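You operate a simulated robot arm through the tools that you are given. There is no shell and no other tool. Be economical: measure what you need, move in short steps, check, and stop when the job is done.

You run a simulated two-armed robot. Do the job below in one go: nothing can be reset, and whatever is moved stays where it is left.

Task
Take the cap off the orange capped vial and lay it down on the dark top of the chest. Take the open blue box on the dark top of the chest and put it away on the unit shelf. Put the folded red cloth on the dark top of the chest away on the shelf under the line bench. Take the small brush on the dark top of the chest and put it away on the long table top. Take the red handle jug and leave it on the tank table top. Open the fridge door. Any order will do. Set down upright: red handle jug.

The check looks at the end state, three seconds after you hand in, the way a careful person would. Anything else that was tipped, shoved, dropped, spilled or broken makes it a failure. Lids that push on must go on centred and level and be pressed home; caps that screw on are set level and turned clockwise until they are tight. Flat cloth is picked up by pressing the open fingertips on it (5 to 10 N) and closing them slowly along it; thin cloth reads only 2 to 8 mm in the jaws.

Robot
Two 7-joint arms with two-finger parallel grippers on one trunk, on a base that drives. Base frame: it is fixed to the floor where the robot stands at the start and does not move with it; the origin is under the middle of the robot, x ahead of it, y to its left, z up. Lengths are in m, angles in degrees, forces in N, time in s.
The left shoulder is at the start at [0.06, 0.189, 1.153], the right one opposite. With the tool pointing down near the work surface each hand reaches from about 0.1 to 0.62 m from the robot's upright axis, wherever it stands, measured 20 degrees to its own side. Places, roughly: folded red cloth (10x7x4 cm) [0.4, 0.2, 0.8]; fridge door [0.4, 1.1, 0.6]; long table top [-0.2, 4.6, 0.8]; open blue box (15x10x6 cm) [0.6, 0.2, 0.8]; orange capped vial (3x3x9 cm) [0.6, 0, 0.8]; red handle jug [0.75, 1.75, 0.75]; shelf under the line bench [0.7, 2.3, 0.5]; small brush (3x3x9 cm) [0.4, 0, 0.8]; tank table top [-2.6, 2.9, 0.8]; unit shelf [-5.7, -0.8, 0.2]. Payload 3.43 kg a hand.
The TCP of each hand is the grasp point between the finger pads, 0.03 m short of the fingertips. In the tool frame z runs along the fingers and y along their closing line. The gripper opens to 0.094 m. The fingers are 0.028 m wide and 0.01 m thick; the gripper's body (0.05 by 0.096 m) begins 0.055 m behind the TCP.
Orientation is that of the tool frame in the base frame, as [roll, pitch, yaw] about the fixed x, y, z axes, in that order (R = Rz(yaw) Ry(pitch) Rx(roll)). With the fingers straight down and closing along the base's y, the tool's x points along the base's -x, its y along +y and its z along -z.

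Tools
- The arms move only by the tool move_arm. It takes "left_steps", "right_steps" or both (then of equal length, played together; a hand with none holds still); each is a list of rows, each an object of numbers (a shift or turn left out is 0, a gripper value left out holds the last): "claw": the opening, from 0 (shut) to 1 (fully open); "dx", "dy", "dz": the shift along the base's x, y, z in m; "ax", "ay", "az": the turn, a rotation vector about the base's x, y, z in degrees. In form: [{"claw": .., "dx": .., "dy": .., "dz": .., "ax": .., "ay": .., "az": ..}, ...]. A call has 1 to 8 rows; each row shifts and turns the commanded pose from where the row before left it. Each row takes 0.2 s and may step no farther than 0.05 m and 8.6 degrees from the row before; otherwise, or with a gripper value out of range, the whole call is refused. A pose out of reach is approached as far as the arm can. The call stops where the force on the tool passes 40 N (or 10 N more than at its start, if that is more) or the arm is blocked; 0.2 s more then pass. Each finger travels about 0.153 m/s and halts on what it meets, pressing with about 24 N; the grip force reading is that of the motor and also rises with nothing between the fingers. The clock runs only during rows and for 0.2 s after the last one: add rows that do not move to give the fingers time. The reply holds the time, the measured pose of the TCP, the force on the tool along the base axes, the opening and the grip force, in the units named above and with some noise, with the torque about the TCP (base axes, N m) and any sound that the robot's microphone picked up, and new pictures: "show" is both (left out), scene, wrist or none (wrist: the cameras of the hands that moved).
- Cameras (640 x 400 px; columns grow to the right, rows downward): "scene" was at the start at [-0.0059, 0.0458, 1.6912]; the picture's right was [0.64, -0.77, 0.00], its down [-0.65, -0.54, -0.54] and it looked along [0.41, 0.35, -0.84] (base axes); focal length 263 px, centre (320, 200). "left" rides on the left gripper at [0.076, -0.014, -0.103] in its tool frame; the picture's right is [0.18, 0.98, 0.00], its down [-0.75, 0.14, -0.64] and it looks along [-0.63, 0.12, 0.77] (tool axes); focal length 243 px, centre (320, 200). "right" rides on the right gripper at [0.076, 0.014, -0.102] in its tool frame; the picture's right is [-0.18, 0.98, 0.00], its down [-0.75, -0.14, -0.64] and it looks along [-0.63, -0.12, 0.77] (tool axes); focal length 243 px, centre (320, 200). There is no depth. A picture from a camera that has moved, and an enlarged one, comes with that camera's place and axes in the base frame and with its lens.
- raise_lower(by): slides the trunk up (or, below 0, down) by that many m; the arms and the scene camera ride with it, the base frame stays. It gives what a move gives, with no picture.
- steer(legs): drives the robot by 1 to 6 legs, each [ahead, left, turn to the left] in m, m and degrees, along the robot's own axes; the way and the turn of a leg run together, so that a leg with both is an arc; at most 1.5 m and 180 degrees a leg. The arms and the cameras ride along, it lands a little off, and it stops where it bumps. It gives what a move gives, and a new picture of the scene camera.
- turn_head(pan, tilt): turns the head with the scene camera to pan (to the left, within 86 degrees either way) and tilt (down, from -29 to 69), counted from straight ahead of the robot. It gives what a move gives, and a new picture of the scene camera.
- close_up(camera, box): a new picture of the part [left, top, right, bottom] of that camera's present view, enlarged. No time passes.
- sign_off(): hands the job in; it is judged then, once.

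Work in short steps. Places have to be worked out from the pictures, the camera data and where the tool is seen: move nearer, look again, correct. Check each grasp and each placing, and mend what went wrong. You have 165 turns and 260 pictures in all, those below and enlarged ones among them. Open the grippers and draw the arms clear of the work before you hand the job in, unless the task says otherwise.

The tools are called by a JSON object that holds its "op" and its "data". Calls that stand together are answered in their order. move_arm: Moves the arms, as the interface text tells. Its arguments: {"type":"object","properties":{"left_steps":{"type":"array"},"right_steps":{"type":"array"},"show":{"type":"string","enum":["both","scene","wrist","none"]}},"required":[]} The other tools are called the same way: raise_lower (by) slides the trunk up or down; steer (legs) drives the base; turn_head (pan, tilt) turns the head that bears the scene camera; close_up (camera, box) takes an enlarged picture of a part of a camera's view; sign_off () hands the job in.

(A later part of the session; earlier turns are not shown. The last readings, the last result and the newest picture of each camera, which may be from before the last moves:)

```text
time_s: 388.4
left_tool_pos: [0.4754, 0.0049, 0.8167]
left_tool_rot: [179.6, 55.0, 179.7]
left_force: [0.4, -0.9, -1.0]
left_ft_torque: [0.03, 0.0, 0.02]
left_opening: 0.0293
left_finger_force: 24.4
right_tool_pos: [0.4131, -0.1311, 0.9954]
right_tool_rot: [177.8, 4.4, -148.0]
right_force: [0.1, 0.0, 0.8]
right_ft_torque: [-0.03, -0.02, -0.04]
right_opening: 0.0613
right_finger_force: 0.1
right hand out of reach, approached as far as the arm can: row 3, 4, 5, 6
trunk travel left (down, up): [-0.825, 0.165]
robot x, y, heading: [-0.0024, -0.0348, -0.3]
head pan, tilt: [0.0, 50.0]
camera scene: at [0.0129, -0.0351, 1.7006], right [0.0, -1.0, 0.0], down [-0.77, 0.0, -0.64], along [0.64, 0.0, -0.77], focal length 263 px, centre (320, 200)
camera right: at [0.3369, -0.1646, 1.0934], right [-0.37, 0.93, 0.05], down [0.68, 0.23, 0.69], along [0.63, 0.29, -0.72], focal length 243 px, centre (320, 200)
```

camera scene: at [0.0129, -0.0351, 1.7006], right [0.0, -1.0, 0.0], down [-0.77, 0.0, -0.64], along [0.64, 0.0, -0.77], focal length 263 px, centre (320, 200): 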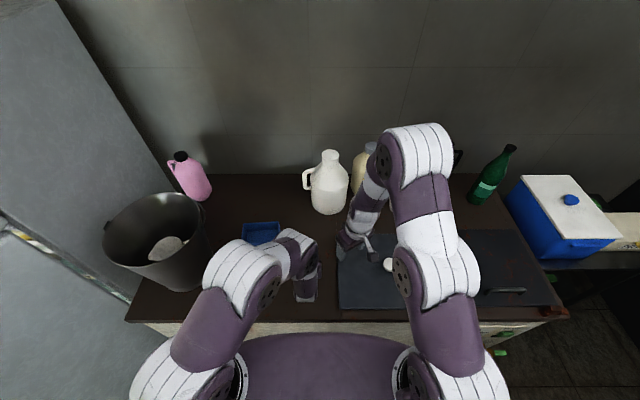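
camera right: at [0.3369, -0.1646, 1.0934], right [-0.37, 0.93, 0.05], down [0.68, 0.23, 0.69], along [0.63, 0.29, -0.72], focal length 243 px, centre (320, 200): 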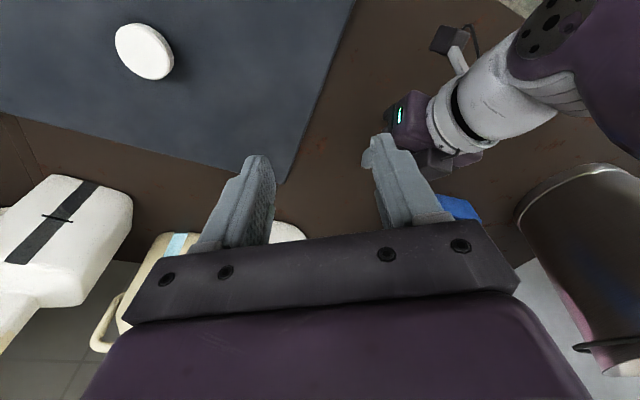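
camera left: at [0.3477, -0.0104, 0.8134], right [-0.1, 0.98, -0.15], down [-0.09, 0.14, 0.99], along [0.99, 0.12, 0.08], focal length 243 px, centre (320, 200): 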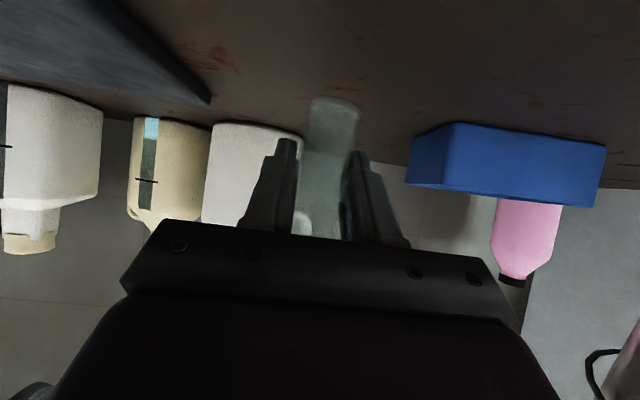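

The right arm's elbow is folded forward. I try unwinding it by swinging the hand out to the right and back.

{"op": "move_arm", "data": {"right_steps": [{"dx": -0.03, "dy": -0.035}, {"dx": -0.03, "dy": -0.035}, {"dx": -0.03, "dy": -0.035}, {"dx": -0.03, "dy": -0.035}, {"dx": -0.03, "dy": -0.035}, {"dx": -0.02, "dy": -0.04}, {"dy": -0.045}, {"dy": -0.045}], "show": "none"}}

{"op": "move_arm", "data": {"right_steps": [{"ax": -2.2, "ay": 1.4}, {"ax": -2.3, "ay": 1.5, "az": -5}, {"az": -8}, {"az": -8}, {"az": -8}, {}], "show": "scene"}}

```text
time_s: 390.2
left_tool_pos: [0.4743, 0.0036, 0.8158]
left_tool_rot: [179.5, 55.0, 179.4]
left_force: [-0.5, 0.0, -1.2]
left_ft_torque: [0.01, -0.02, -0.01]
left_opening: 0.0295
left_finger_force: 23.4
right_tool_pos: [0.2444, -0.4364, 0.9934]
right_tool_rot: [177.6, 4.4, -148.4]
right_force: [-0.5, -1.0, -0.2]
right_ft_torque: [0.0, 0.0, 0.01]
right_opening: 0.061
right_finger_force: 0.1
trunk travel left (down, up): [-0.825, 0.165]
robot x, y, heading: [-0.0052, -0.0392, -0.3]
head pan, tilt: [0.0, 50.0]
```

```text
time_s: 391.6
left_tool_pos: [0.4757, 0.0037, 0.8159]
left_tool_rot: [179.5, 55.0, 179.7]
left_force: [1.0, -0.1, -0.3]
left_ft_torque: [-0.02, 0.02, -0.01]
left_opening: 0.0289
left_finger_force: 23.6
right_tool_pos: [0.2523, -0.4403, 0.9936]
right_tool_rot: [-178.7, 1.6, -168.6]
right_force: [-0.1, 0.0, 0.2]
right_ft_torque: [0.0, 0.01, -0.01]
right_opening: 0.0609
right_finger_force: 0.1
right hand out of reach, approached as far as the arm can: row 3
trunk travel left (down, up): [-0.825, 0.165]
robot x, y, heading: [-0.0065, -0.0357, -0.1]
head pan, tilt: [0.0, 50.0]
camera scene: at [0.0132, -0.0351, 1.7006], right [0.0, -1.0, 0.0], down [-0.77, 0.0, -0.64], along [0.64, 0.0, -0.77], focal length 263 px, centre (320, 200)
```

scene: 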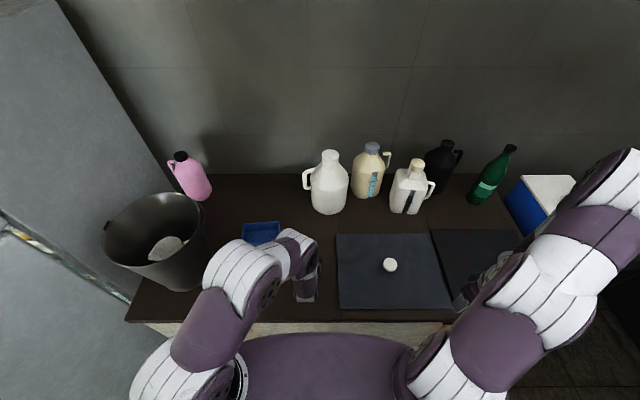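

Elbow is out to the side now and the hand nearly vertical. I bring it over to the vial again.

{"op": "move_arm", "data": {"right_steps": [{"dx": 0.03, "dy": 0.03, "ay": 1.5}, {"dx": 0.03, "dy": 0.035}, {"dx": 0.03, "dy": 0.038}, {"dx": 0.03, "dy": 0.038}, {"dx": 0.03, "dy": 0.038}, {"dx": 0.03, "dy": 0.038}, {"dx": 0.02, "dy": 0.043}, {"dx": 0.015, "dy": 0.045}]}}

```text
time_s: 393.4
left_tool_pos: [0.4748, 0.0062, 0.8154]
left_tool_rot: [179.8, 54.9, 179.7]
left_force: [0.1, -0.9, -0.2]
left_ft_torque: [0.0, 0.01, 0.01]
left_opening: 0.029
left_finger_force: 24.1
right_tool_pos: [0.4512, -0.1543, 0.9949]
right_tool_rot: [-179.0, 0.1, -168.4]
right_force: [0.7, 0.9, -0.5]
right_ft_torque: [-0.04, 0.02, -0.02]
right_opening: 0.061
right_finger_force: 0.0
right hand out of reach, approached as far as the arm can: row 1, 2
trunk travel left (down, up): [-0.825, 0.165]
robot x, y, heading: [-0.0022, -0.0375, -0.2]
head pan, tilt: [0.0, 50.0]
camera scene: at [0.0134, -0.0328, 1.7006], right [0.0, -1.0, 0.0], down [-0.77, 0.0, -0.64], along [0.64, 0.0, -0.77], focal length 263 px, centre (320, 200)
camera right: at [0.3737, -0.1516, 1.0977], right [-0.02, 1.0, -0.02], down [0.76, 0.03, 0.65], along [0.65, 0.0, -0.76], focal length 243 px, centre (320, 200)
```

scene: 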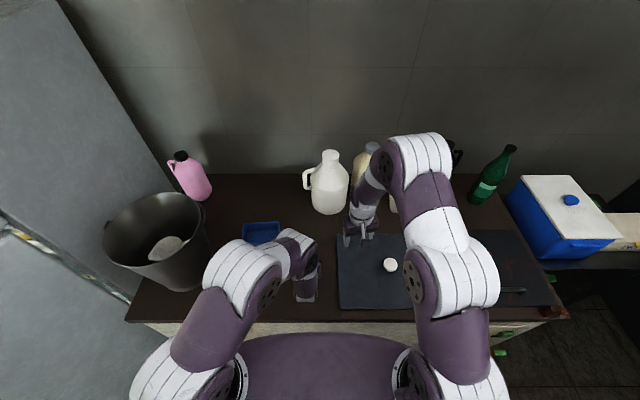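
right: 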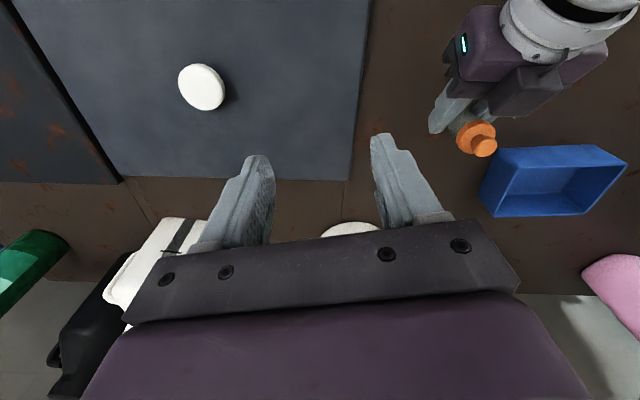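

Hand is vertical now; cap is at about (0.482, 0.004), z≈0.887. I move directly over it.

{"op": "move_arm", "data": {"right_steps": [{"dx": 0.01, "dy": 0.04}, {"dx": 0.01, "dy": 0.04}, {"dx": 0.01, "dy": 0.04}, {"dx": 0.002, "dy": 0.038}, {"dz": -0.03}]}}

{"op": "close_up", "data": {"camera": "right", "box": [220, 40, 440, 240]}}

```text
time_s: 394.6
left_tool_pos: [0.4753, 0.0041, 0.815]
left_tool_rot: [179.5, 55.0, 179.4]
left_force: [-0.5, 0.1, 0.4]
left_ft_torque: [0.03, -0.01, -0.02]
left_opening: 0.0289
left_finger_force: 24.2
right_tool_pos: [0.4838, 0.0025, 0.965]
right_tool_rot: [-179.0, 0.1, -168.4]
right_force: [-0.1, -0.2, -0.3]
right_ft_torque: [0.01, -0.01, -0.06]
right_opening: 0.0611
right_finger_force: 0.2
trunk travel left (down, up): [-0.825, 0.165]
robot x, y, heading: [-0.0057, -0.0336, -0.2]
head pan, tilt: [0.0, 50.0]
camera scene: at [0.0141, -0.036, 1.7007], right [0.0, -1.0, 0.0], down [-0.77, 0.0, -0.64], along [0.64, 0.0, -0.77], focal length 263 px, centre (320, 200)
camera right: at [0.4071, 0.0056, 1.0685], right [-0.02, 1.0, -0.02], down [0.76, 0.02, 0.65], along [0.65, 0.0, -0.76], focal length 243 px, centre (320, 200)
```

scene: 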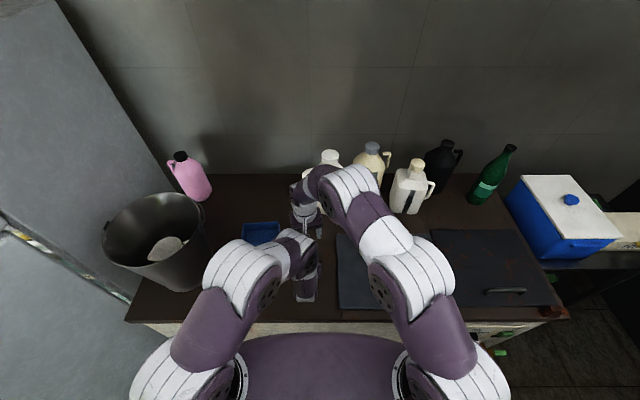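
right: 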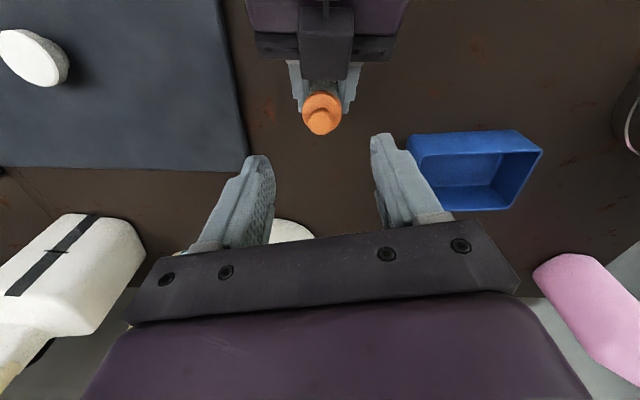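

```text
2.00 times, centred on (330, 140) of right
camera zoom: at [0.4071, 0.0056, 1.0685], right [-0.02, 1.0, -0.02], down [0.76, 0.02, 0.65], along [0.65, 0.0, -0.76], focal length 485 px, centre (300, 320)
```

zoom: 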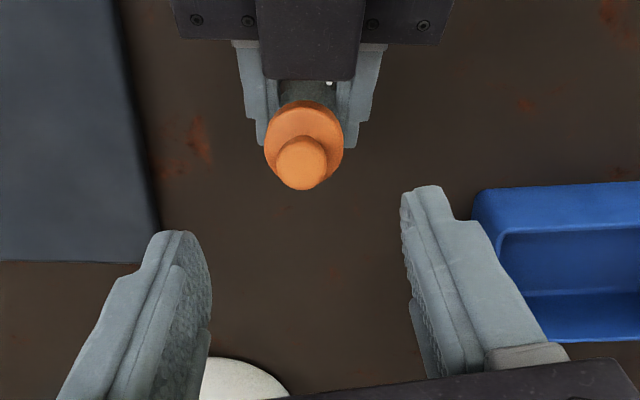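

Well aligned. I lower to z≈0.886 so the tips straddle the cap flange, then close.

{"op": "move_arm", "data": {"right_steps": [{"dz": -0.04, "dy": 0.002, "dx": -0.001}, {"dz": -0.025}, {"dz": -0.014}, {"claw": 0}, {}, {}, {}], "show": "wrist"}}

```text
time_s: 396.2
left_tool_pos: [0.4761, 0.0035, 0.8155]
left_tool_rot: [179.7, 55.0, 179.5]
left_force: [-0.4, -0.1, 0.1]
left_ft_torque: [0.02, -0.01, 0.0]
left_opening: 0.029
left_finger_force: 23.9
right_tool_pos: [0.4818, 0.0036, 0.8846]
right_tool_rot: [-178.9, 0.1, -168.4]
right_force: [0.2, -0.8, 0.1]
right_ft_torque: [-0.01, 0.04, 0.01]
right_opening: 0.0306
right_finger_force: 24.1
trunk travel left (down, up): [-0.825, 0.165]
robot x, y, heading: [-0.0037, -0.036, -0.1]
head pan, tilt: [0.0, 50.0]
heard: snap
camera right: at [0.4037, 0.007, 0.9871], right [-0.02, 1.0, -0.02], down [0.76, 0.02, 0.65], along [0.65, 0.0, -0.76], focal length 243 px, centre (320, 200)
```

right: 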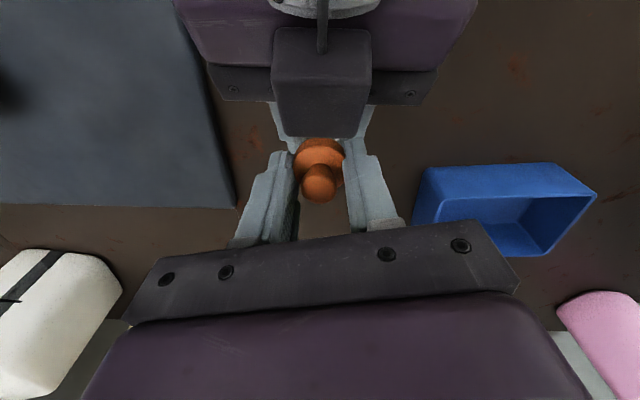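

A snap was heard as the jaws closed on the cap (30.6 mm). I pull the cap gently upward and watch.

{"op": "move_arm", "data": {"right_steps": [{"dz": 0.004}, {"dz": 0.004}, {"dz": 0.006}, {"dz": 0.01}], "show": "wrist"}}

{"op": "close_up", "data": {"camera": "left", "box": [200, 60, 440, 260]}}

```text
time_s: 397.2
left_tool_pos: [0.4766, 0.0046, 0.8155]
left_tool_rot: [179.8, 55.0, 179.7]
left_force: [-0.2, -0.1, -0.3]
left_ft_torque: [-0.01, -0.02, -0.02]
left_opening: 0.0293
left_finger_force: 24.3
right_tool_pos: [0.4809, 0.0045, 0.9087]
right_tool_rot: [-178.9, 0.1, -168.3]
right_force: [-0.5, 0.6, -0.1]
right_ft_torque: [0.0, -0.02, -0.04]
right_opening: 0.0308
right_finger_force: 23.9
trunk travel left (down, up): [-0.825, 0.165]
robot x, y, heading: [-0.0043, -0.0339, -0.4]
head pan, tilt: [0.0, 50.0]
camera right: at [0.4036, 0.0062, 1.0107], right [-0.02, 1.0, -0.02], down [0.76, 0.03, 0.65], along [0.65, 0.0, -0.76], focal length 243 px, centre (320, 200)
```

right: 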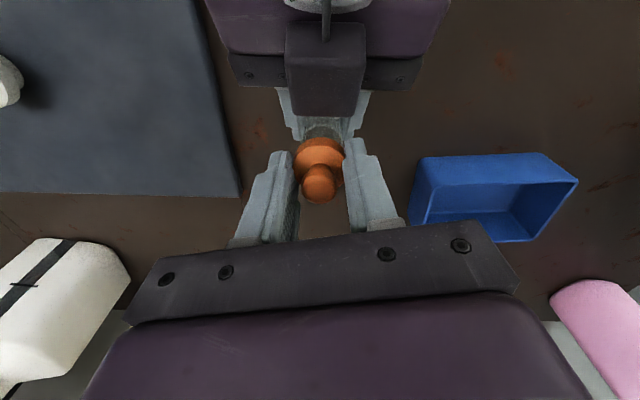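

```text
2.00 times, centred on (320, 160) of left
camera zoom: at [0.3483, -0.0102, 0.8131], right [-0.1, 0.98, -0.15], down [-0.09, 0.14, 0.99], along [0.99, 0.12, 0.08], focal length 485 px, centre (320, 280)
```

zoom: 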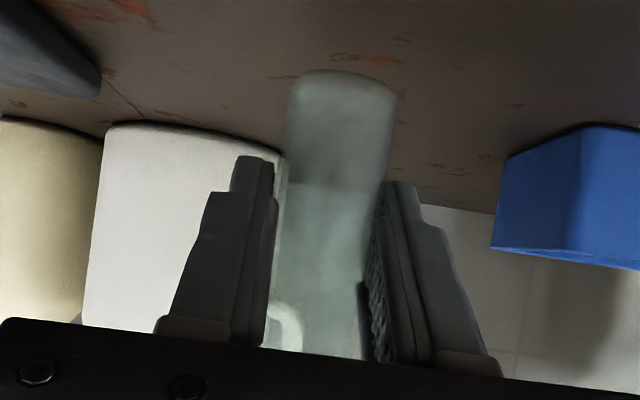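

Cap came off cleanly. I lift it away to the right, then return the vial to its original spot with the left hand.

{"op": "move_arm", "data": {"right_steps": [{"dz": 0.04}, {"dz": 0.04}, {"dy": -0.04}, {"dy": -0.04}, {"dy": -0.04}, {}, {}, {}], "left_steps": [{}, {}, {"dx": 0.03}, {"dx": 0.03}, {"dx": 0.03}, {"dx": 0.029}, {"dz": -0.015}, {"dz": -0.01}]}}

{"op": "close_up", "data": {"camera": "right", "box": [220, 0, 540, 200]}}

```text
time_s: 399.0
left_tool_pos: [0.595, 0.0034, 0.79]
left_tool_rot: [179.6, 55.0, 179.5]
left_force: [-0.2, -0.2, -0.3]
left_ft_torque: [-0.02, -0.01, 0.01]
left_opening: 0.0293
left_finger_force: 24.3
right_tool_pos: [0.4826, -0.1164, 0.9896]
right_tool_rot: [-178.9, 0.1, -168.4]
right_force: [0.3, 0.2, 0.2]
right_ft_torque: [0.05, -0.01, -0.02]
right_opening: 0.0307
right_finger_force: 23.6
trunk travel left (down, up): [-0.825, 0.165]
robot x, y, heading: [-0.0077, -0.0359, -0.2]
head pan, tilt: [0.0, 50.0]
camera scene: at [0.0134, -0.0353, 1.7007], right [0.0, -1.0, 0.0], down [-0.77, 0.0, -0.64], along [0.64, 0.0, -0.77], focal length 263 px, centre (320, 200)
camera right: at [0.4056, -0.1141, 1.0931], right [-0.02, 1.0, -0.02], down [0.76, 0.02, 0.65], along [0.65, 0.0, -0.76], focal length 243 px, centre (320, 200)
camera left: at [0.468, -0.0106, 0.7881], right [-0.1, 0.98, -0.15], down [-0.09, 0.14, 0.99], along [0.99, 0.12, 0.08], focal length 243 px, centre (320, 200)
```

scene: 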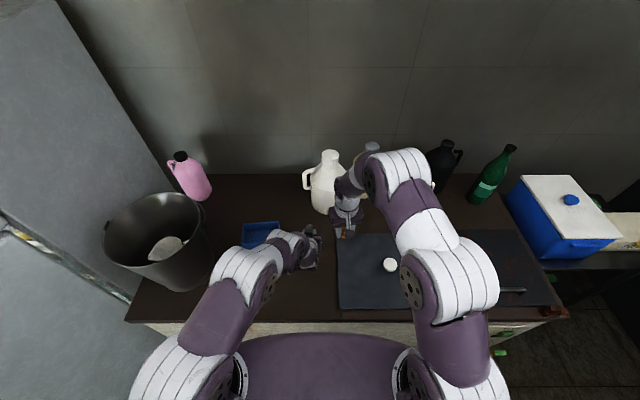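
right: 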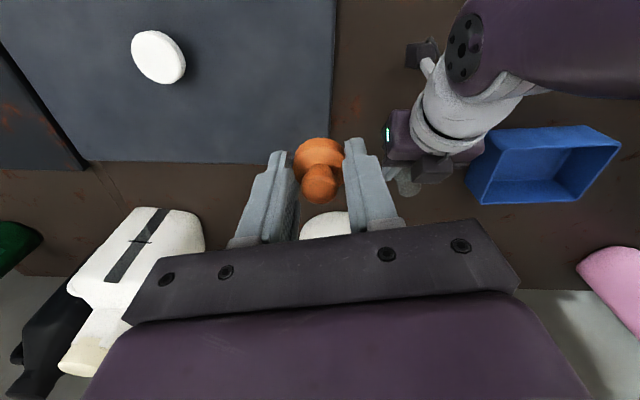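
left: 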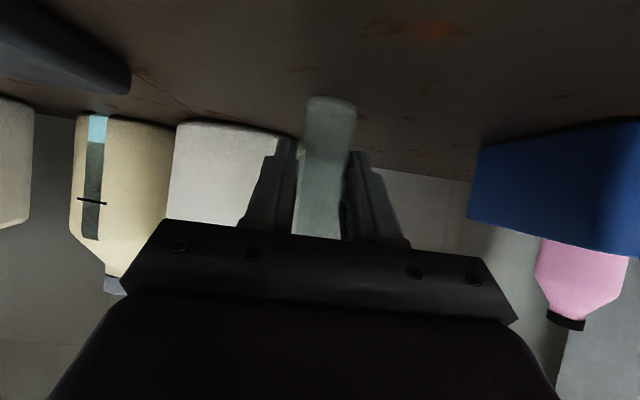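

```text
2.00 times, centred on (380, 100) of right
camera zoom: at [0.4056, -0.1141, 1.0931], right [-0.02, 1.0, -0.02], down [0.76, 0.02, 0.65], along [0.65, 0.0, -0.76], focal length 485 px, centre (200, 400)
```

zoom: 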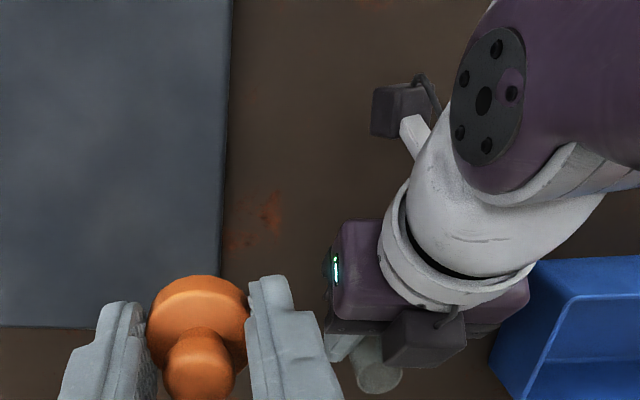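

Vial is back at its spot; I lower the last millimetres and release it.

{"op": "move_arm", "data": {"left_steps": [{"dz": -0.002}, {"dz": -0.002}, {"dz": -0.002}, {"claw": 0.55}, {}, {}], "show": "wrist"}}

```text
time_s: 400.4
left_tool_pos: [0.5931, 0.0043, 0.7837]
left_tool_rot: [179.6, 55.1, 179.5]
left_force: [0.1, 0.4, -0.9]
left_ft_torque: [-0.01, 0.03, 0.01]
left_opening: 0.0515
left_finger_force: 0.1
right_tool_pos: [0.4851, -0.1161, 0.9898]
right_tool_rot: [-178.9, 0.1, -168.4]
right_force: [-0.7, -1.0, -0.1]
right_ft_torque: [-0.01, -0.01, 0.0]
right_opening: 0.0309
right_finger_force: 23.9
trunk travel left (down, up): [-0.825, 0.165]
robot x, y, heading: [-0.0081, -0.0377, 0.0]
head pan, tilt: [0.0, 50.0]
camera left: at [0.4665, -0.0108, 0.7821], right [-0.1, 0.98, -0.15], down [-0.09, 0.14, 0.99], along [0.99, 0.12, 0.08], focal length 243 px, centre (320, 200)
```

left: 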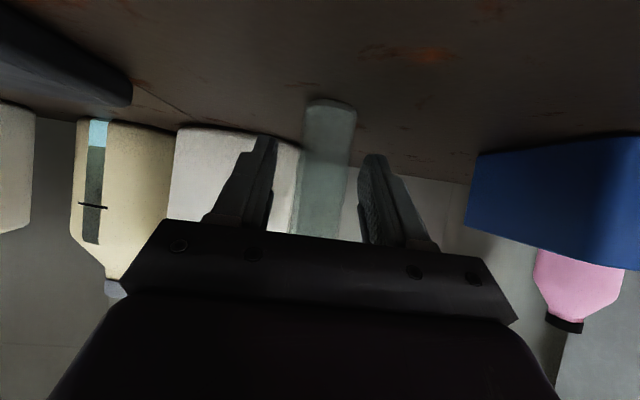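

Vial stands on its own. I withdraw the left hand along its axis, then move it up and left.

{"op": "move_arm", "data": {"left_steps": [{"dx": -0.02, "dz": 0.014}, {"dx": -0.03, "dz": 0.021}, {"dx": -0.03, "dz": 0.021}, {"dx": -0.03, "dz": 0.03}, {"dx": -0.02, "dy": 0.03, "dz": 0.03}, {"dy": 0.045}, {"dy": 0.045}, {"dy": 0.045}]}}

{"op": "close_up", "data": {"camera": "right", "box": [220, 0, 540, 200]}}

```text
time_s: 402.2
left_tool_pos: [0.4655, 0.1694, 0.9012]
left_tool_rot: [179.8, 55.0, 179.7]
left_force: [-0.8, 1.2, 0.3]
left_ft_torque: [0.0, 0.0, 0.0]
left_opening: 0.0516
left_finger_force: 0.0
right_tool_pos: [0.4822, -0.1153, 0.9902]
right_tool_rot: [-178.8, 0.1, -168.3]
right_force: [0.1, 0.5, -0.2]
right_ft_torque: [-0.01, -0.01, 0.01]
right_opening: 0.0308
right_finger_force: 24.2
trunk travel left (down, up): [-0.825, 0.165]
robot x, y, heading: [-0.0038, -0.0342, -0.1]
head pan, tilt: [0.0, 50.0]
camera scene: at [0.0129, -0.0325, 1.7006], right [0.0, -1.0, 0.0], down [-0.77, 0.0, -0.64], along [0.64, 0.0, -0.77], focal length 263 px, centre (320, 200)
camera left: at [0.3396, 0.1544, 0.8983], right [-0.1, 0.98, -0.15], down [-0.09, 0.14, 0.99], along [0.99, 0.12, 0.08], focal length 243 px, centre (320, 200)
```

scene: 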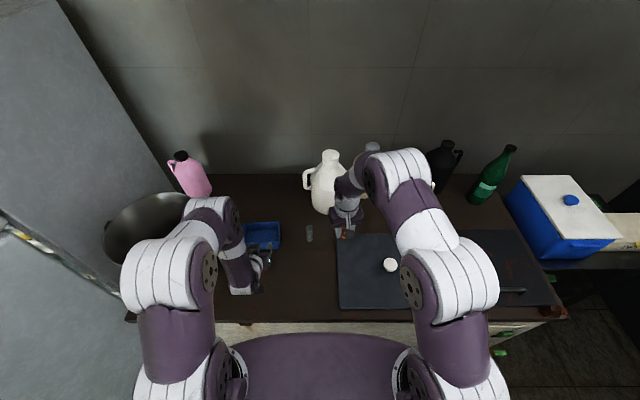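
left: 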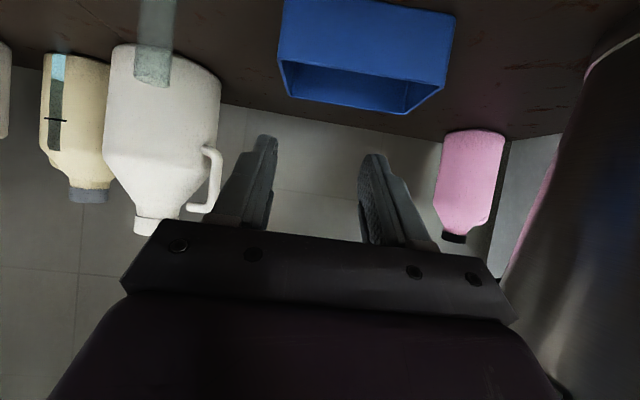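

```text
2.00 times, centred on (380, 100) of right
camera zoom: at [0.4053, -0.1123, 1.0934], right [-0.02, 1.0, -0.02], down [0.76, 0.03, 0.65], along [0.65, 0.0, -0.76], focal length 485 px, centre (200, 400)
```

zoom: 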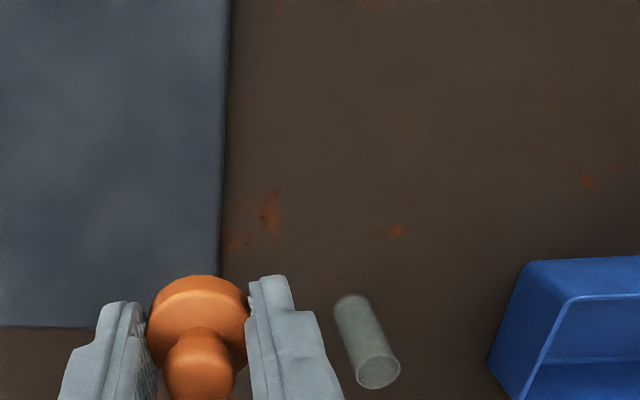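

Vial is upright and open. I bring the cap over the clear dark top at about (0.42, 0.0) and lower it.

{"op": "move_arm", "data": {"right_steps": [{"dx": -0.015, "dy": 0.028}, {"dx": -0.015, "dy": 0.028}, {"dx": -0.015, "dy": 0.028}, {"dx": -0.015, "dy": 0.028}, {"dz": -0.045}, {"dz": -0.045}, {"dz": -0.045}, {"dz": -0.04}], "show": "none"}}

{"op": "move_arm", "data": {"right_steps": [{"dz": -0.01}, {"dz": -0.006}, {"dz": -0.005}, {"dz": -0.004}, {"dz": -0.004}, {"dz": -0.003}], "show": "wrist"}}

```text
time_s: 404.0
left_tool_pos: [0.4663, 0.169, 0.9004]
left_tool_rot: [179.7, 54.9, 179.5]
left_force: [0.3, 0.3, 0.2]
left_ft_torque: [-0.02, -0.02, 0.0]
left_opening: 0.052
left_finger_force: 0.0
right_tool_pos: [0.4241, -0.0047, 0.8123]
right_tool_rot: [-179.0, 0.1, -168.5]
right_force: [-0.4, 0.1, 0.0]
right_ft_torque: [0.02, 0.03, 0.02]
right_opening: 0.0311
right_finger_force: 23.9
trunk travel left (down, up): [-0.825, 0.165]
robot x, y, heading: [-0.0073, -0.0378, -0.2]
head pan, tilt: [0.0, 50.0]
```

```text
time_s: 405.4
left_tool_pos: [0.4657, 0.1688, 0.9002]
left_tool_rot: [179.7, 55.1, 179.7]
left_force: [0.0, 0.6, -0.4]
left_ft_torque: [0.0, 0.04, 0.01]
left_opening: 0.0518
left_finger_force: 0.1
right_tool_pos: [0.4205, -0.0042, 0.7814]
right_tool_rot: [-178.9, 0.1, -168.4]
right_force: [0.2, -1.1, 0.0]
right_ft_torque: [0.01, 0.02, -0.01]
right_opening: 0.031
right_finger_force: 23.7
trunk travel left (down, up): [-0.825, 0.165]
robot x, y, heading: [-0.0078, -0.0386, -0.2]
head pan, tilt: [0.0, 50.0]
camera right: at [0.344, -0.0016, 0.8838], right [-0.02, 1.0, -0.02], down [0.76, 0.02, 0.65], along [0.65, 0.0, -0.76], focal length 243 px, centre (320, 200)
```

right: 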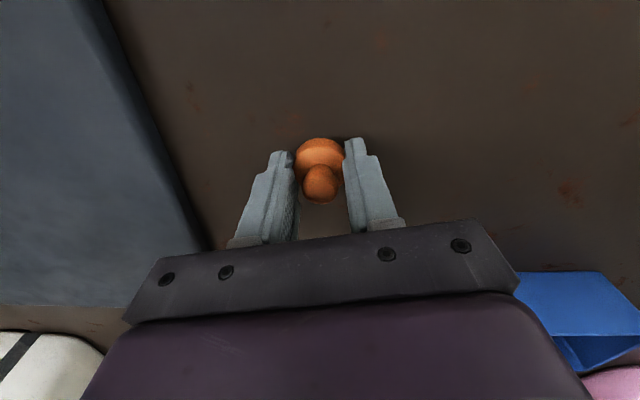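

Not yet in contact; a few more small steps.

{"op": "move_arm", "data": {"right_steps": [{"dz": -0.003}, {"dz": -0.003}, {"dz": -0.003}, {"dz": -0.003}, {"dz": -0.002}], "show": "none"}}

```text
time_s: 406.6
left_tool_pos: [0.4647, 0.1662, 0.9028]
left_tool_rot: [179.6, 55.1, 179.5]
left_force: [-0.3, 0.6, 0.4]
left_ft_torque: [-0.02, 0.01, -0.01]
left_opening: 0.0517
left_finger_force: 0.0
right_tool_pos: [0.4205, -0.0029, 0.7712]
right_tool_rot: [-179.1, 0.2, -168.3]
right_force: [-4.5, -4.2, 29.4]
right_ft_torque: [0.4, 0.6, 0.2]
right_opening: 0.0308
right_finger_force: 24.1
trunk travel left (down, up): [-0.825, 0.165]
robot x, y, heading: [-0.0046, -0.0371, -0.3]
head pan, tilt: [0.0, 50.0]
```

Contact. I ease up 2 mm, open and lift away.

{"op": "move_arm", "data": {"right_steps": [{"dz": 0.003}, {"claw": 0.6}, {}, {"dz": 0.02}, {"dz": 0.045}, {"dz": 0.045}, {"dz": 0.045, "dy": -0.02}, {"dy": -0.045}]}}

{"op": "close_up", "data": {"camera": "scene", "box": [220, 200, 380, 300]}}

```text
time_s: 408.4
left_tool_pos: [0.468, 0.1677, 0.9008]
left_tool_rot: [179.5, 55.1, 179.5]
left_force: [0.6, -0.6, 0.2]
left_ft_torque: [0.03, -0.03, -0.02]
left_opening: 0.0517
left_finger_force: 0.0
right_tool_pos: [0.4245, -0.0715, 0.9243]
right_tool_rot: [-179.0, 0.1, -168.4]
right_force: [0.2, 0.4, 0.0]
right_ft_torque: [-0.01, 0.01, 0.03]
right_opening: 0.0565
right_finger_force: 0.0
trunk travel left (down, up): [-0.825, 0.165]
robot x, y, heading: [-0.0012, -0.0342, 0.1]
head pan, tilt: [0.0, 50.0]
camera scene: at [0.0139, -0.0369, 1.7006], right [0.0, -1.0, 0.0], down [-0.77, 0.0, -0.64], along [0.64, 0.0, -0.77], focal length 263 px, centre (320, 200)
camera right: at [0.3462, -0.0687, 1.0266], right [-0.02, 1.0, -0.02], down [0.76, 0.02, 0.65], along [0.65, 0.0, -0.76], focal length 243 px, centre (320, 200)
```

scene: 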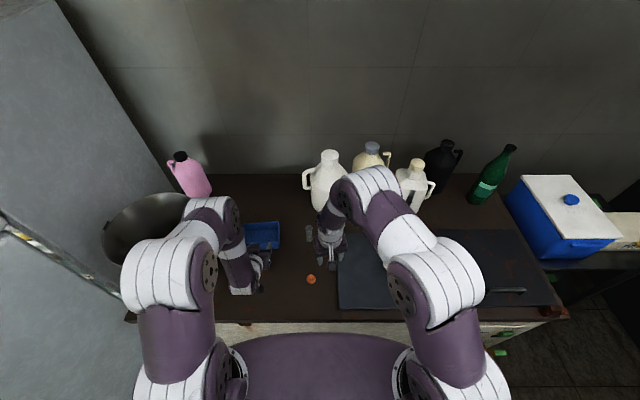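
right: 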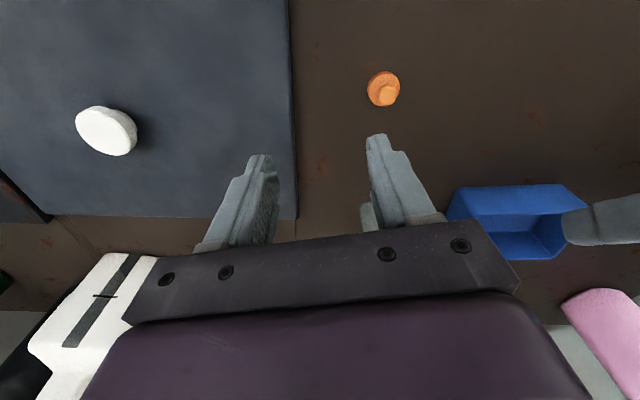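

```text
4.00 times, centred on (300, 250) of scene
camera zoom: at [0.0139, -0.0369, 1.7006], right [0.0, -1.0, 0.0], down [-0.77, 0.0, -0.64], along [0.64, 0.0, -0.77], focal length 1051 px, centre (400, 0)
```

zoom: 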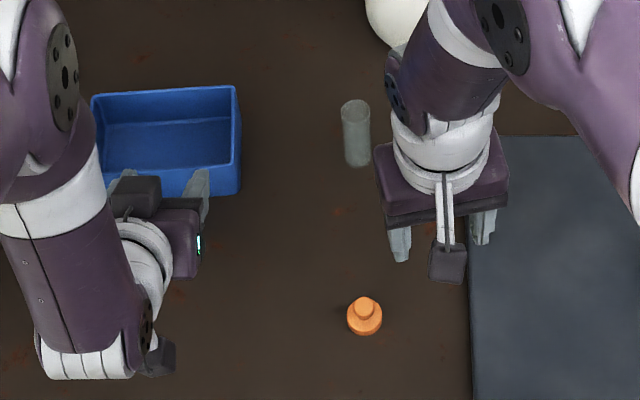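

Cap lies on the dark top and the vial stands open. Next the blue box: I'll pinch its right side wall (center ≈(0.60, 0.128), rim z≈0.80) with the left hand tilted 50° down. Pre-grasp first; the right hand moves out.

{"op": "move_arm", "data": {"left_steps": [{"ay": 5, "dx": 0.023, "dy": -0.0153, "dz": -0.011, "az": 2}, {"ay": 5, "dx": 0.023, "dy": -0.0153, "dz": -0.011, "az": 2}, {"ay": 5, "dx": 0.022, "dy": -0.0153, "dz": -0.011, "az": 1}, {}, {}], "right_steps": [{"dy": -0.04, "dz": 0.02}, {"dy": -0.04, "dz": 0.02}, {"dy": -0.04, "dx": -0.02}, {"dy": -0.04, "dx": -0.02}, {"dy": -0.04, "dx": -0.02}]}}

{"op": "close_up", "data": {"camera": "scene", "box": [220, 180, 340, 260]}}

```text
time_s: 409.6
left_tool_pos: [0.5324, 0.1181, 0.8664]
left_tool_rot: [178.8, 39.9, -176.0]
left_force: [-0.8, -0.7, 0.6]
left_ft_torque: [0.02, 0.0, -0.01]
left_opening: 0.0517
left_finger_force: 0.1
right_tool_pos: [0.3618, -0.2702, 0.9683]
right_tool_rot: [-179.0, 0.1, -168.4]
right_force: [-0.1, 0.0, -0.2]
right_ft_torque: [0.02, -0.03, 0.0]
right_opening: 0.0565
right_finger_force: 0.0
trunk travel left (down, up): [-0.825, 0.165]
robot x, y, heading: [-0.0047, -0.039, -0.2]
head pan, tilt: [0.0, 50.0]
camera scene: at [0.0124, -0.0366, 1.7006], right [0.0, -1.0, 0.0], down [-0.77, 0.0, -0.64], along [0.64, 0.0, -0.77], focal length 263 px, centre (320, 200)
camera right: at [0.2843, -0.2679, 1.0705], right [-0.02, 1.0, -0.02], down [0.76, 0.02, 0.65], along [0.65, 0.0, -0.76], focal length 243 px, centre (320, 200)
camera left: at [0.4107, 0.0925, 0.897], right [-0.22, 0.97, -0.1], down [0.15, 0.14, 0.98], along [0.96, 0.2, -0.18], focal length 243 px, centre (320, 200)
```

scene: 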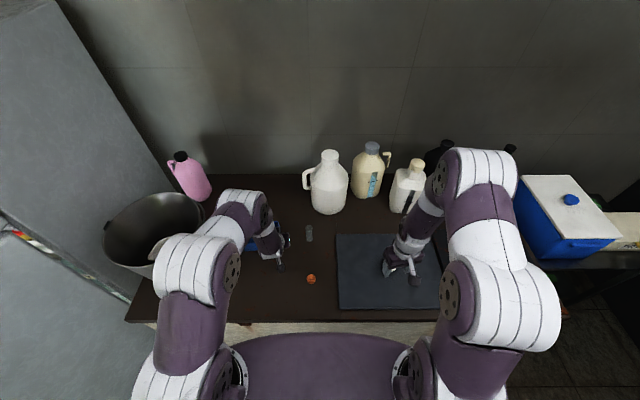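
right: 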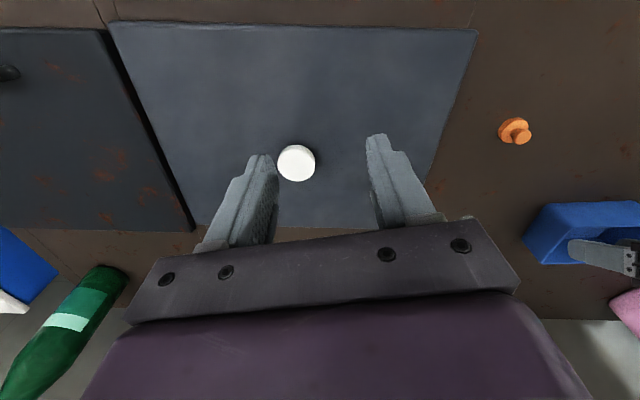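
left: 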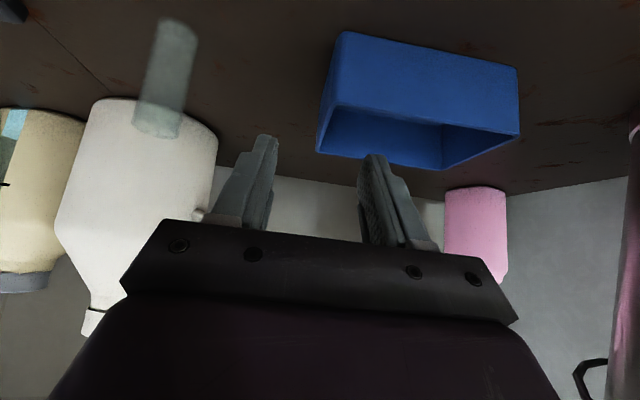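

```text
5.00 times, centred on (280, 220) of scene
camera zoom: at [0.0124, -0.0366, 1.7006], right [0.0, -1.0, 0.0], down [-0.77, 0.0, -0.64], along [0.64, 0.0, -0.77], focal length 1314 px, centre (520, 100)
```

zoom: 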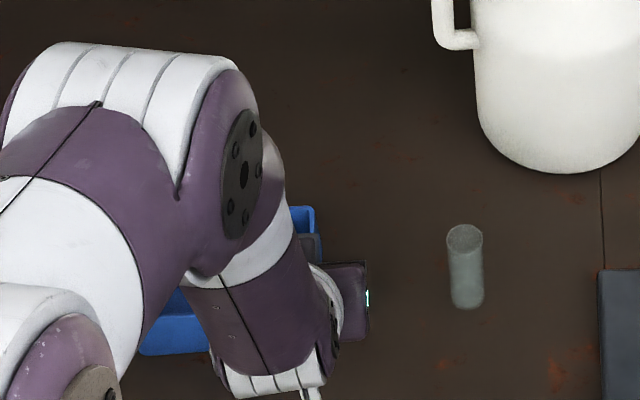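

Right wall runs from (0.565, 0.126) to (0.653, 0.134), centred between the fingers. I advance to straddle it and close.

{"op": "move_arm", "data": {"left_steps": [{"dx": 0.0245, "dy": 0.004, "dz": -0.0255}, {"dx": 0.0245, "dy": 0.004, "dz": -0.0255}, {"dx": 0.0245, "dy": 0.004, "dz": -0.0255}, {}], "show": "wrist"}}

```text
time_s: 410.6
left_tool_pos: [0.6062, 0.133, 0.7879]
left_tool_rot: [178.8, 40.0, -176.0]
left_force: [-0.3, 0.1, 0.2]
left_ft_torque: [0.05, -0.01, -0.02]
left_opening: 0.0513
left_finger_force: 0.1
right_tool_pos: [0.3634, -0.2696, 0.9672]
right_tool_rot: [-178.9, 0.0, -168.4]
right_force: [0.0, 0.0, 0.0]
right_ft_torque: [0.02, 0.01, 0.01]
right_opening: 0.0567
right_finger_force: 0.2
trunk travel left (down, up): [-0.825, 0.165]
robot x, y, heading: [-0.0007, -0.0356, -0.3]
head pan, tilt: [0.0, 50.0]
camera left: at [0.4842, 0.1071, 0.8178], right [-0.22, 0.97, -0.1], down [0.15, 0.14, 0.98], along [0.96, 0.2, -0.18], focal length 243 px, centre (320, 200)
```

left: 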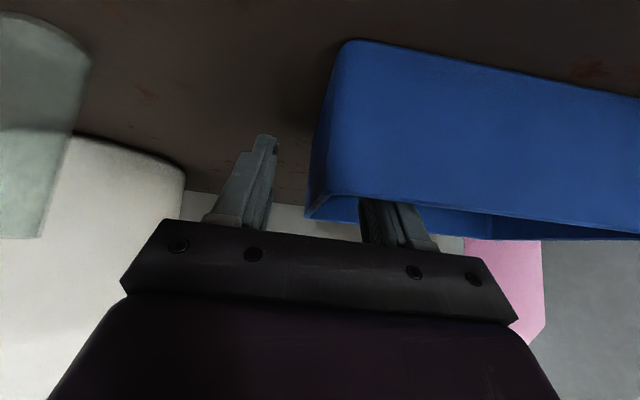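

One finger is inside, one outside. Close and lift a little.

{"op": "move_arm", "data": {"left_steps": [{"claw": 0}, {}, {}, {}, {"dz": 0.01}, {"dz": 0.02}, {"dz": 0.03}]}}

{"op": "close_up", "data": {"camera": "right", "box": [400, 100, 640, 300]}}

```text
time_s: 412.2
left_tool_pos: [0.6049, 0.137, 0.848]
left_tool_rot: [179.0, 40.0, -176.0]
left_force: [-0.3, -0.1, -1.3]
left_ft_torque: [-0.1, 0.0, -0.01]
left_opening: 0.0079
left_finger_force: 23.6
right_tool_pos: [0.3631, -0.2692, 0.9675]
right_tool_rot: [-178.9, 0.1, -168.4]
right_force: [-0.2, 0.1, -0.7]
right_ft_torque: [0.0, 0.03, -0.01]
right_opening: 0.0563
right_finger_force: 0.1
trunk travel left (down, up): [-0.825, 0.165]
robot x, y, heading: [-0.0032, -0.0377, -0.1]
head pan, tilt: [0.0, 50.0]
camera scene: at [0.0124, -0.0352, 1.7006], right [0.0, -1.0, 0.0], down [-0.77, 0.0, -0.64], along [0.64, 0.0, -0.77], focal length 263 px, centre (320, 200)
camera left: at [0.483, 0.1111, 0.8799], right [-0.22, 0.97, -0.1], down [0.15, 0.14, 0.98], along [0.96, 0.2, -0.18], focal length 243 px, centre (320, 200)
```

scene: 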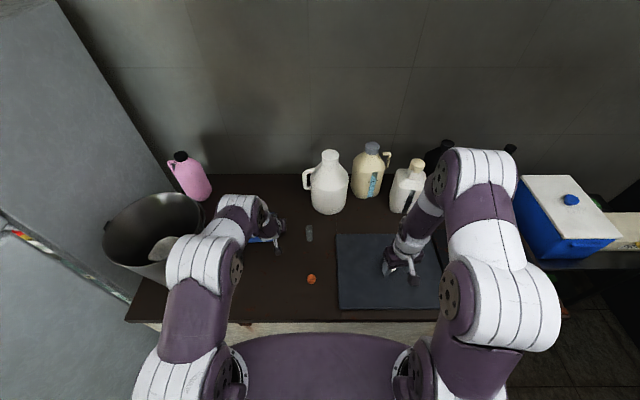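
left: 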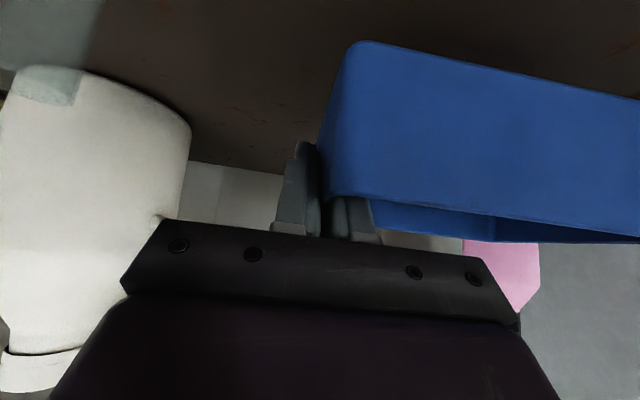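

```text
2.00 times, centred on (520, 200) of right
camera zoom: at [0.2848, -0.2666, 1.0707], right [-0.02, 1.0, -0.02], down [0.76, 0.02, 0.65], along [0.65, 0.0, -0.76], focal length 485 px, centre (-80, 200)
```

zoom: 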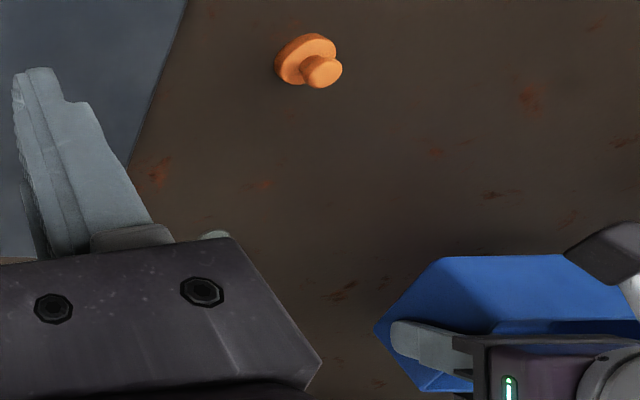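

Box is held level. I lift it and draw it back, then move off right and turn for the corridor.

{"op": "move_arm", "data": {"left_steps": [{"dz": 0.045}, {"dz": 0.045}, {"dz": 0.045}, {"dx": -0.04, "dz": 0.02}, {"dx": -0.045}, {"dx": -0.045}, {"dx": -0.04}], "show": "none"}}

{"op": "steer", "data": {"legs": [[0, -0.35, 0], [-0.3, -0.15, 0]]}}

```text
time_s: 413.8
left_tool_pos: [0.436, 0.1363, 1.0095]
left_tool_rot: [178.8, 40.1, -176.1]
left_force: [-0.5, 0.6, -0.6]
left_ft_torque: [-0.05, 0.01, 0.02]
left_opening: 0.0077
left_finger_force: 23.5
right_tool_pos: [0.3629, -0.2692, 0.9668]
right_tool_rot: [-179.0, 0.1, -168.5]
right_force: [0.3, 0.7, 0.0]
right_ft_torque: [-0.02, 0.04, -0.02]
right_opening: 0.0565
right_finger_force: 0.0
trunk travel left (down, up): [-0.825, 0.165]
robot x, y, heading: [-0.0043, -0.0364, -0.2]
head pan, tilt: [0.0, 50.0]
```

```text
time_s: 417.9
left_tool_pos: [0.1252, -0.3589, 1.0098]
left_tool_rot: [178.7, 40.0, -176.3]
left_force: [-0.6, -0.5, -1.4]
left_ft_torque: [-0.1, 0.01, -0.01]
left_opening: 0.0078
left_finger_force: 23.8
right_tool_pos: [0.0488, -0.7648, 0.9671]
right_tool_rot: [-178.9, 0.2, -168.7]
right_force: [-0.3, 0.6, -0.1]
right_ft_torque: [0.01, 0.03, 0.0]
right_opening: 0.0564
right_finger_force: 0.0
trunk travel left (down, up): [-0.825, 0.165]
robot x, y, heading: [-0.316, -0.5294, -0.6]
head pan, tilt: [0.0, 50.0]
camera scene: at [-0.2998, -0.5296, 1.7006], right [-0.01, -1.0, 0.0], down [-0.77, 0.01, -0.64], along [0.64, -0.01, -0.77], focal length 263 px, centre (320, 200)
```

scene: 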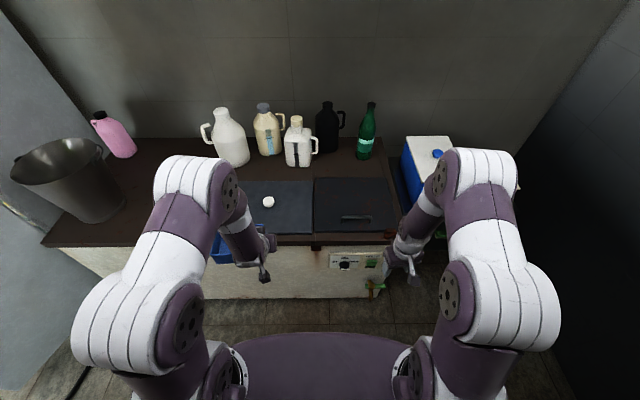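

I continue: strafe to the corridor, turn around by the north, and drive west to the unit.

{"op": "steer", "data": {"legs": [[-0.1, -0.7, 0], [0, 0, 90], [0, 0, 90.6], [1.3, 0.1, 0], [1.3, 0, 0], [0.7, -0.25, 0]]}}

{"op": "turn_head", "data": {"pan": 0, "tilt": 30}}

```text
time_s: 439.0
left_tool_pos: [-2.7826, -1.7024, 1.0089]
left_tool_rot: [178.5, 39.7, 8.4]
left_force: [3.7, 19.7, 1.1]
left_ft_torque: [0.27, -0.05, 0.13]
left_opening: 0.0082
left_finger_force: 23.9
right_tool_pos: [-2.7468, -1.296, 0.9669]
right_tool_rot: [-179.2, 0.2, 16.8]
right_force: [0.0, -0.2, 0.0]
right_ft_torque: [-0.02, -0.04, 0.01]
right_opening: 0.0564
right_finger_force: 0.0
trunk travel left (down, up): [-0.825, 0.165]
robot x, y, heading: [-2.358, -1.4997, -175.0]
head pan, tilt: [0.0, 50.0]
stopped in leg 5: the force on the tool passed its limit (the readings are from after the stop); the commanded pose is now the measured one
camera scene: at [-2.3757, -1.4915, 1.7008], right [-0.09, 1.0, 0.0], down [0.76, 0.06, -0.64], along [-0.64, -0.06, -0.77], focal length 263 px, centre (320, 200)
```

scene: 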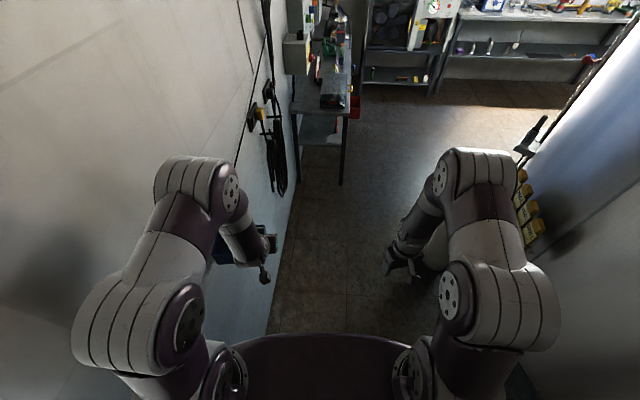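

```text
time_s: 439.8
left_tool_pos: [-2.7853, -1.7037, 1.0086]
left_tool_rot: [178.5, 39.7, 8.5]
left_force: [2.1, 24.1, -2.8]
left_ft_torque: [0.13, -0.05, -0.53]
left_opening: 0.0097
left_finger_force: 24.2
right_tool_pos: [-2.7484, -1.2962, 0.9676]
right_tool_rot: [-179.1, 0.1, 16.8]
right_force: [-0.7, 0.3, -0.3]
right_ft_torque: [-0.02, -0.02, 0.0]
right_opening: 0.0564
right_finger_force: 0.1
trunk travel left (down, up): [-0.825, 0.165]
robot x, y, heading: [-2.3606, -1.4954, -175.1]
head pan, tilt: [0.0, 30.0]
camera scene: at [-2.3905, -1.4935, 1.7301], right [-0.09, 1.0, 0.0], down [0.5, 0.04, -0.87], along [-0.86, -0.08, -0.5], focal length 263 px, centre (320, 200)
```

scene: 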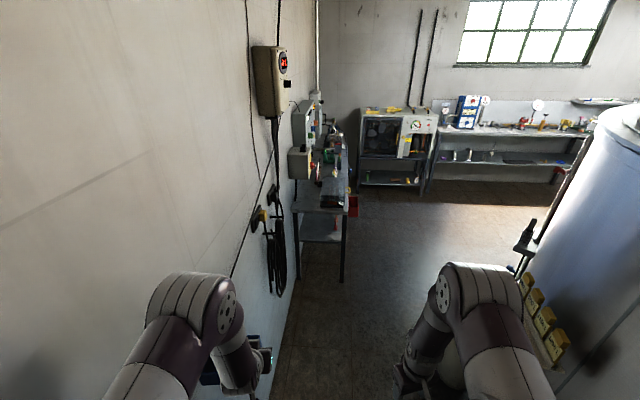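

I drifted; the box touches the south wall. I strafe right away from it and check the grip.

{"op": "steer", "data": {"legs": [[0, -0.2, 0], [0, 0, -5]]}}

{"op": "close_up", "data": {"camera": "left", "box": [0, 0, 640, 400]}}

{"op": "close_up", "data": {"camera": "scene", "box": [140, 280, 320, 400]}}

```text
time_s: 441.9
left_tool_pos: [-2.8202, -1.4639, 1.0082]
left_tool_rot: [178.8, 39.7, 3.7]
left_force: [0.6, -1.0, -2.0]
left_ft_torque: [0.07, -0.01, -0.01]
left_opening: 0.008
left_finger_force: 24.3
right_tool_pos: [-2.7461, -1.0598, 0.9685]
right_tool_rot: [-178.9, 0.0, 11.7]
right_force: [-0.3, 0.1, 0.8]
right_ft_torque: [0.01, 0.03, 0.01]
right_opening: 0.0563
right_finger_force: 0.1
trunk travel left (down, up): [-0.825, 0.165]
robot x, y, heading: [-2.3809, -1.2938, 179.8]
head pan, tilt: [0.0, 30.0]
camera scene: at [-2.4091, -1.2922, 1.7302], right [0.0, 1.0, 0.0], down [0.5, 0.0, -0.87], along [-0.87, 0.0, -0.5], focal length 263 px, centre (320, 200)
```

scene: 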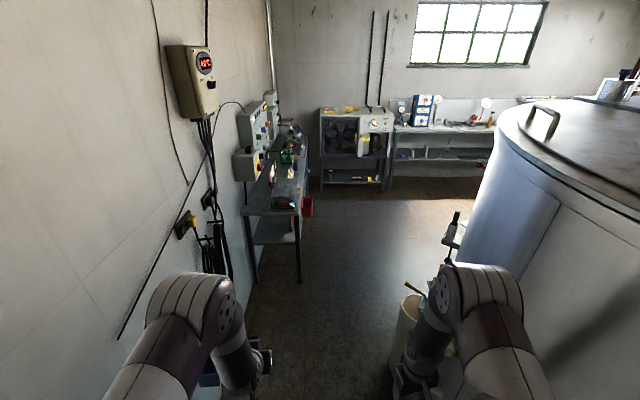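

```text
1.00 times, centred on (320, 200) of left
camera zoom: at [-2.696, -1.4401, 1.0384], right [0.22, -0.97, -0.1], down [-0.16, -0.14, 0.98], along [-0.96, -0.2, -0.18], focal length 243 px, centre (320, 200)
```

zoom: 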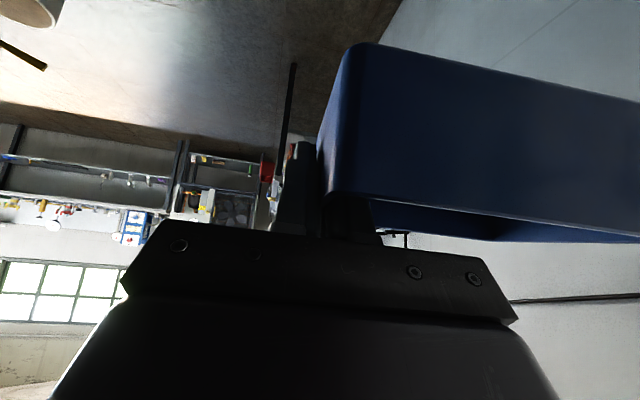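

```text
3.33 times, centred on (230, 340) of scene
camera zoom: at [-2.4091, -1.2922, 1.7302], right [0.0, 1.0, 0.0], down [0.5, 0.0, -0.87], along [-0.87, 0.0, -0.5], focal length 876 px, centre (620, -267)
```

zoom: 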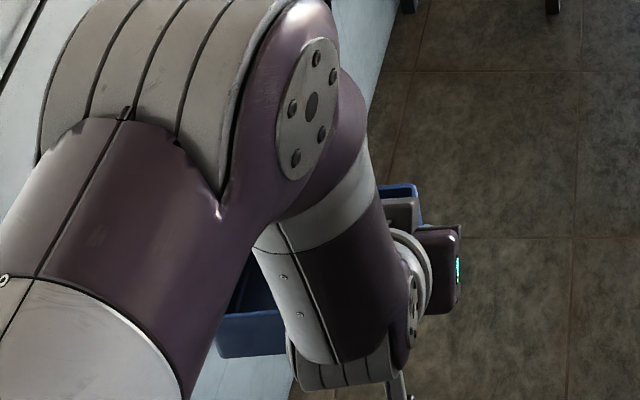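

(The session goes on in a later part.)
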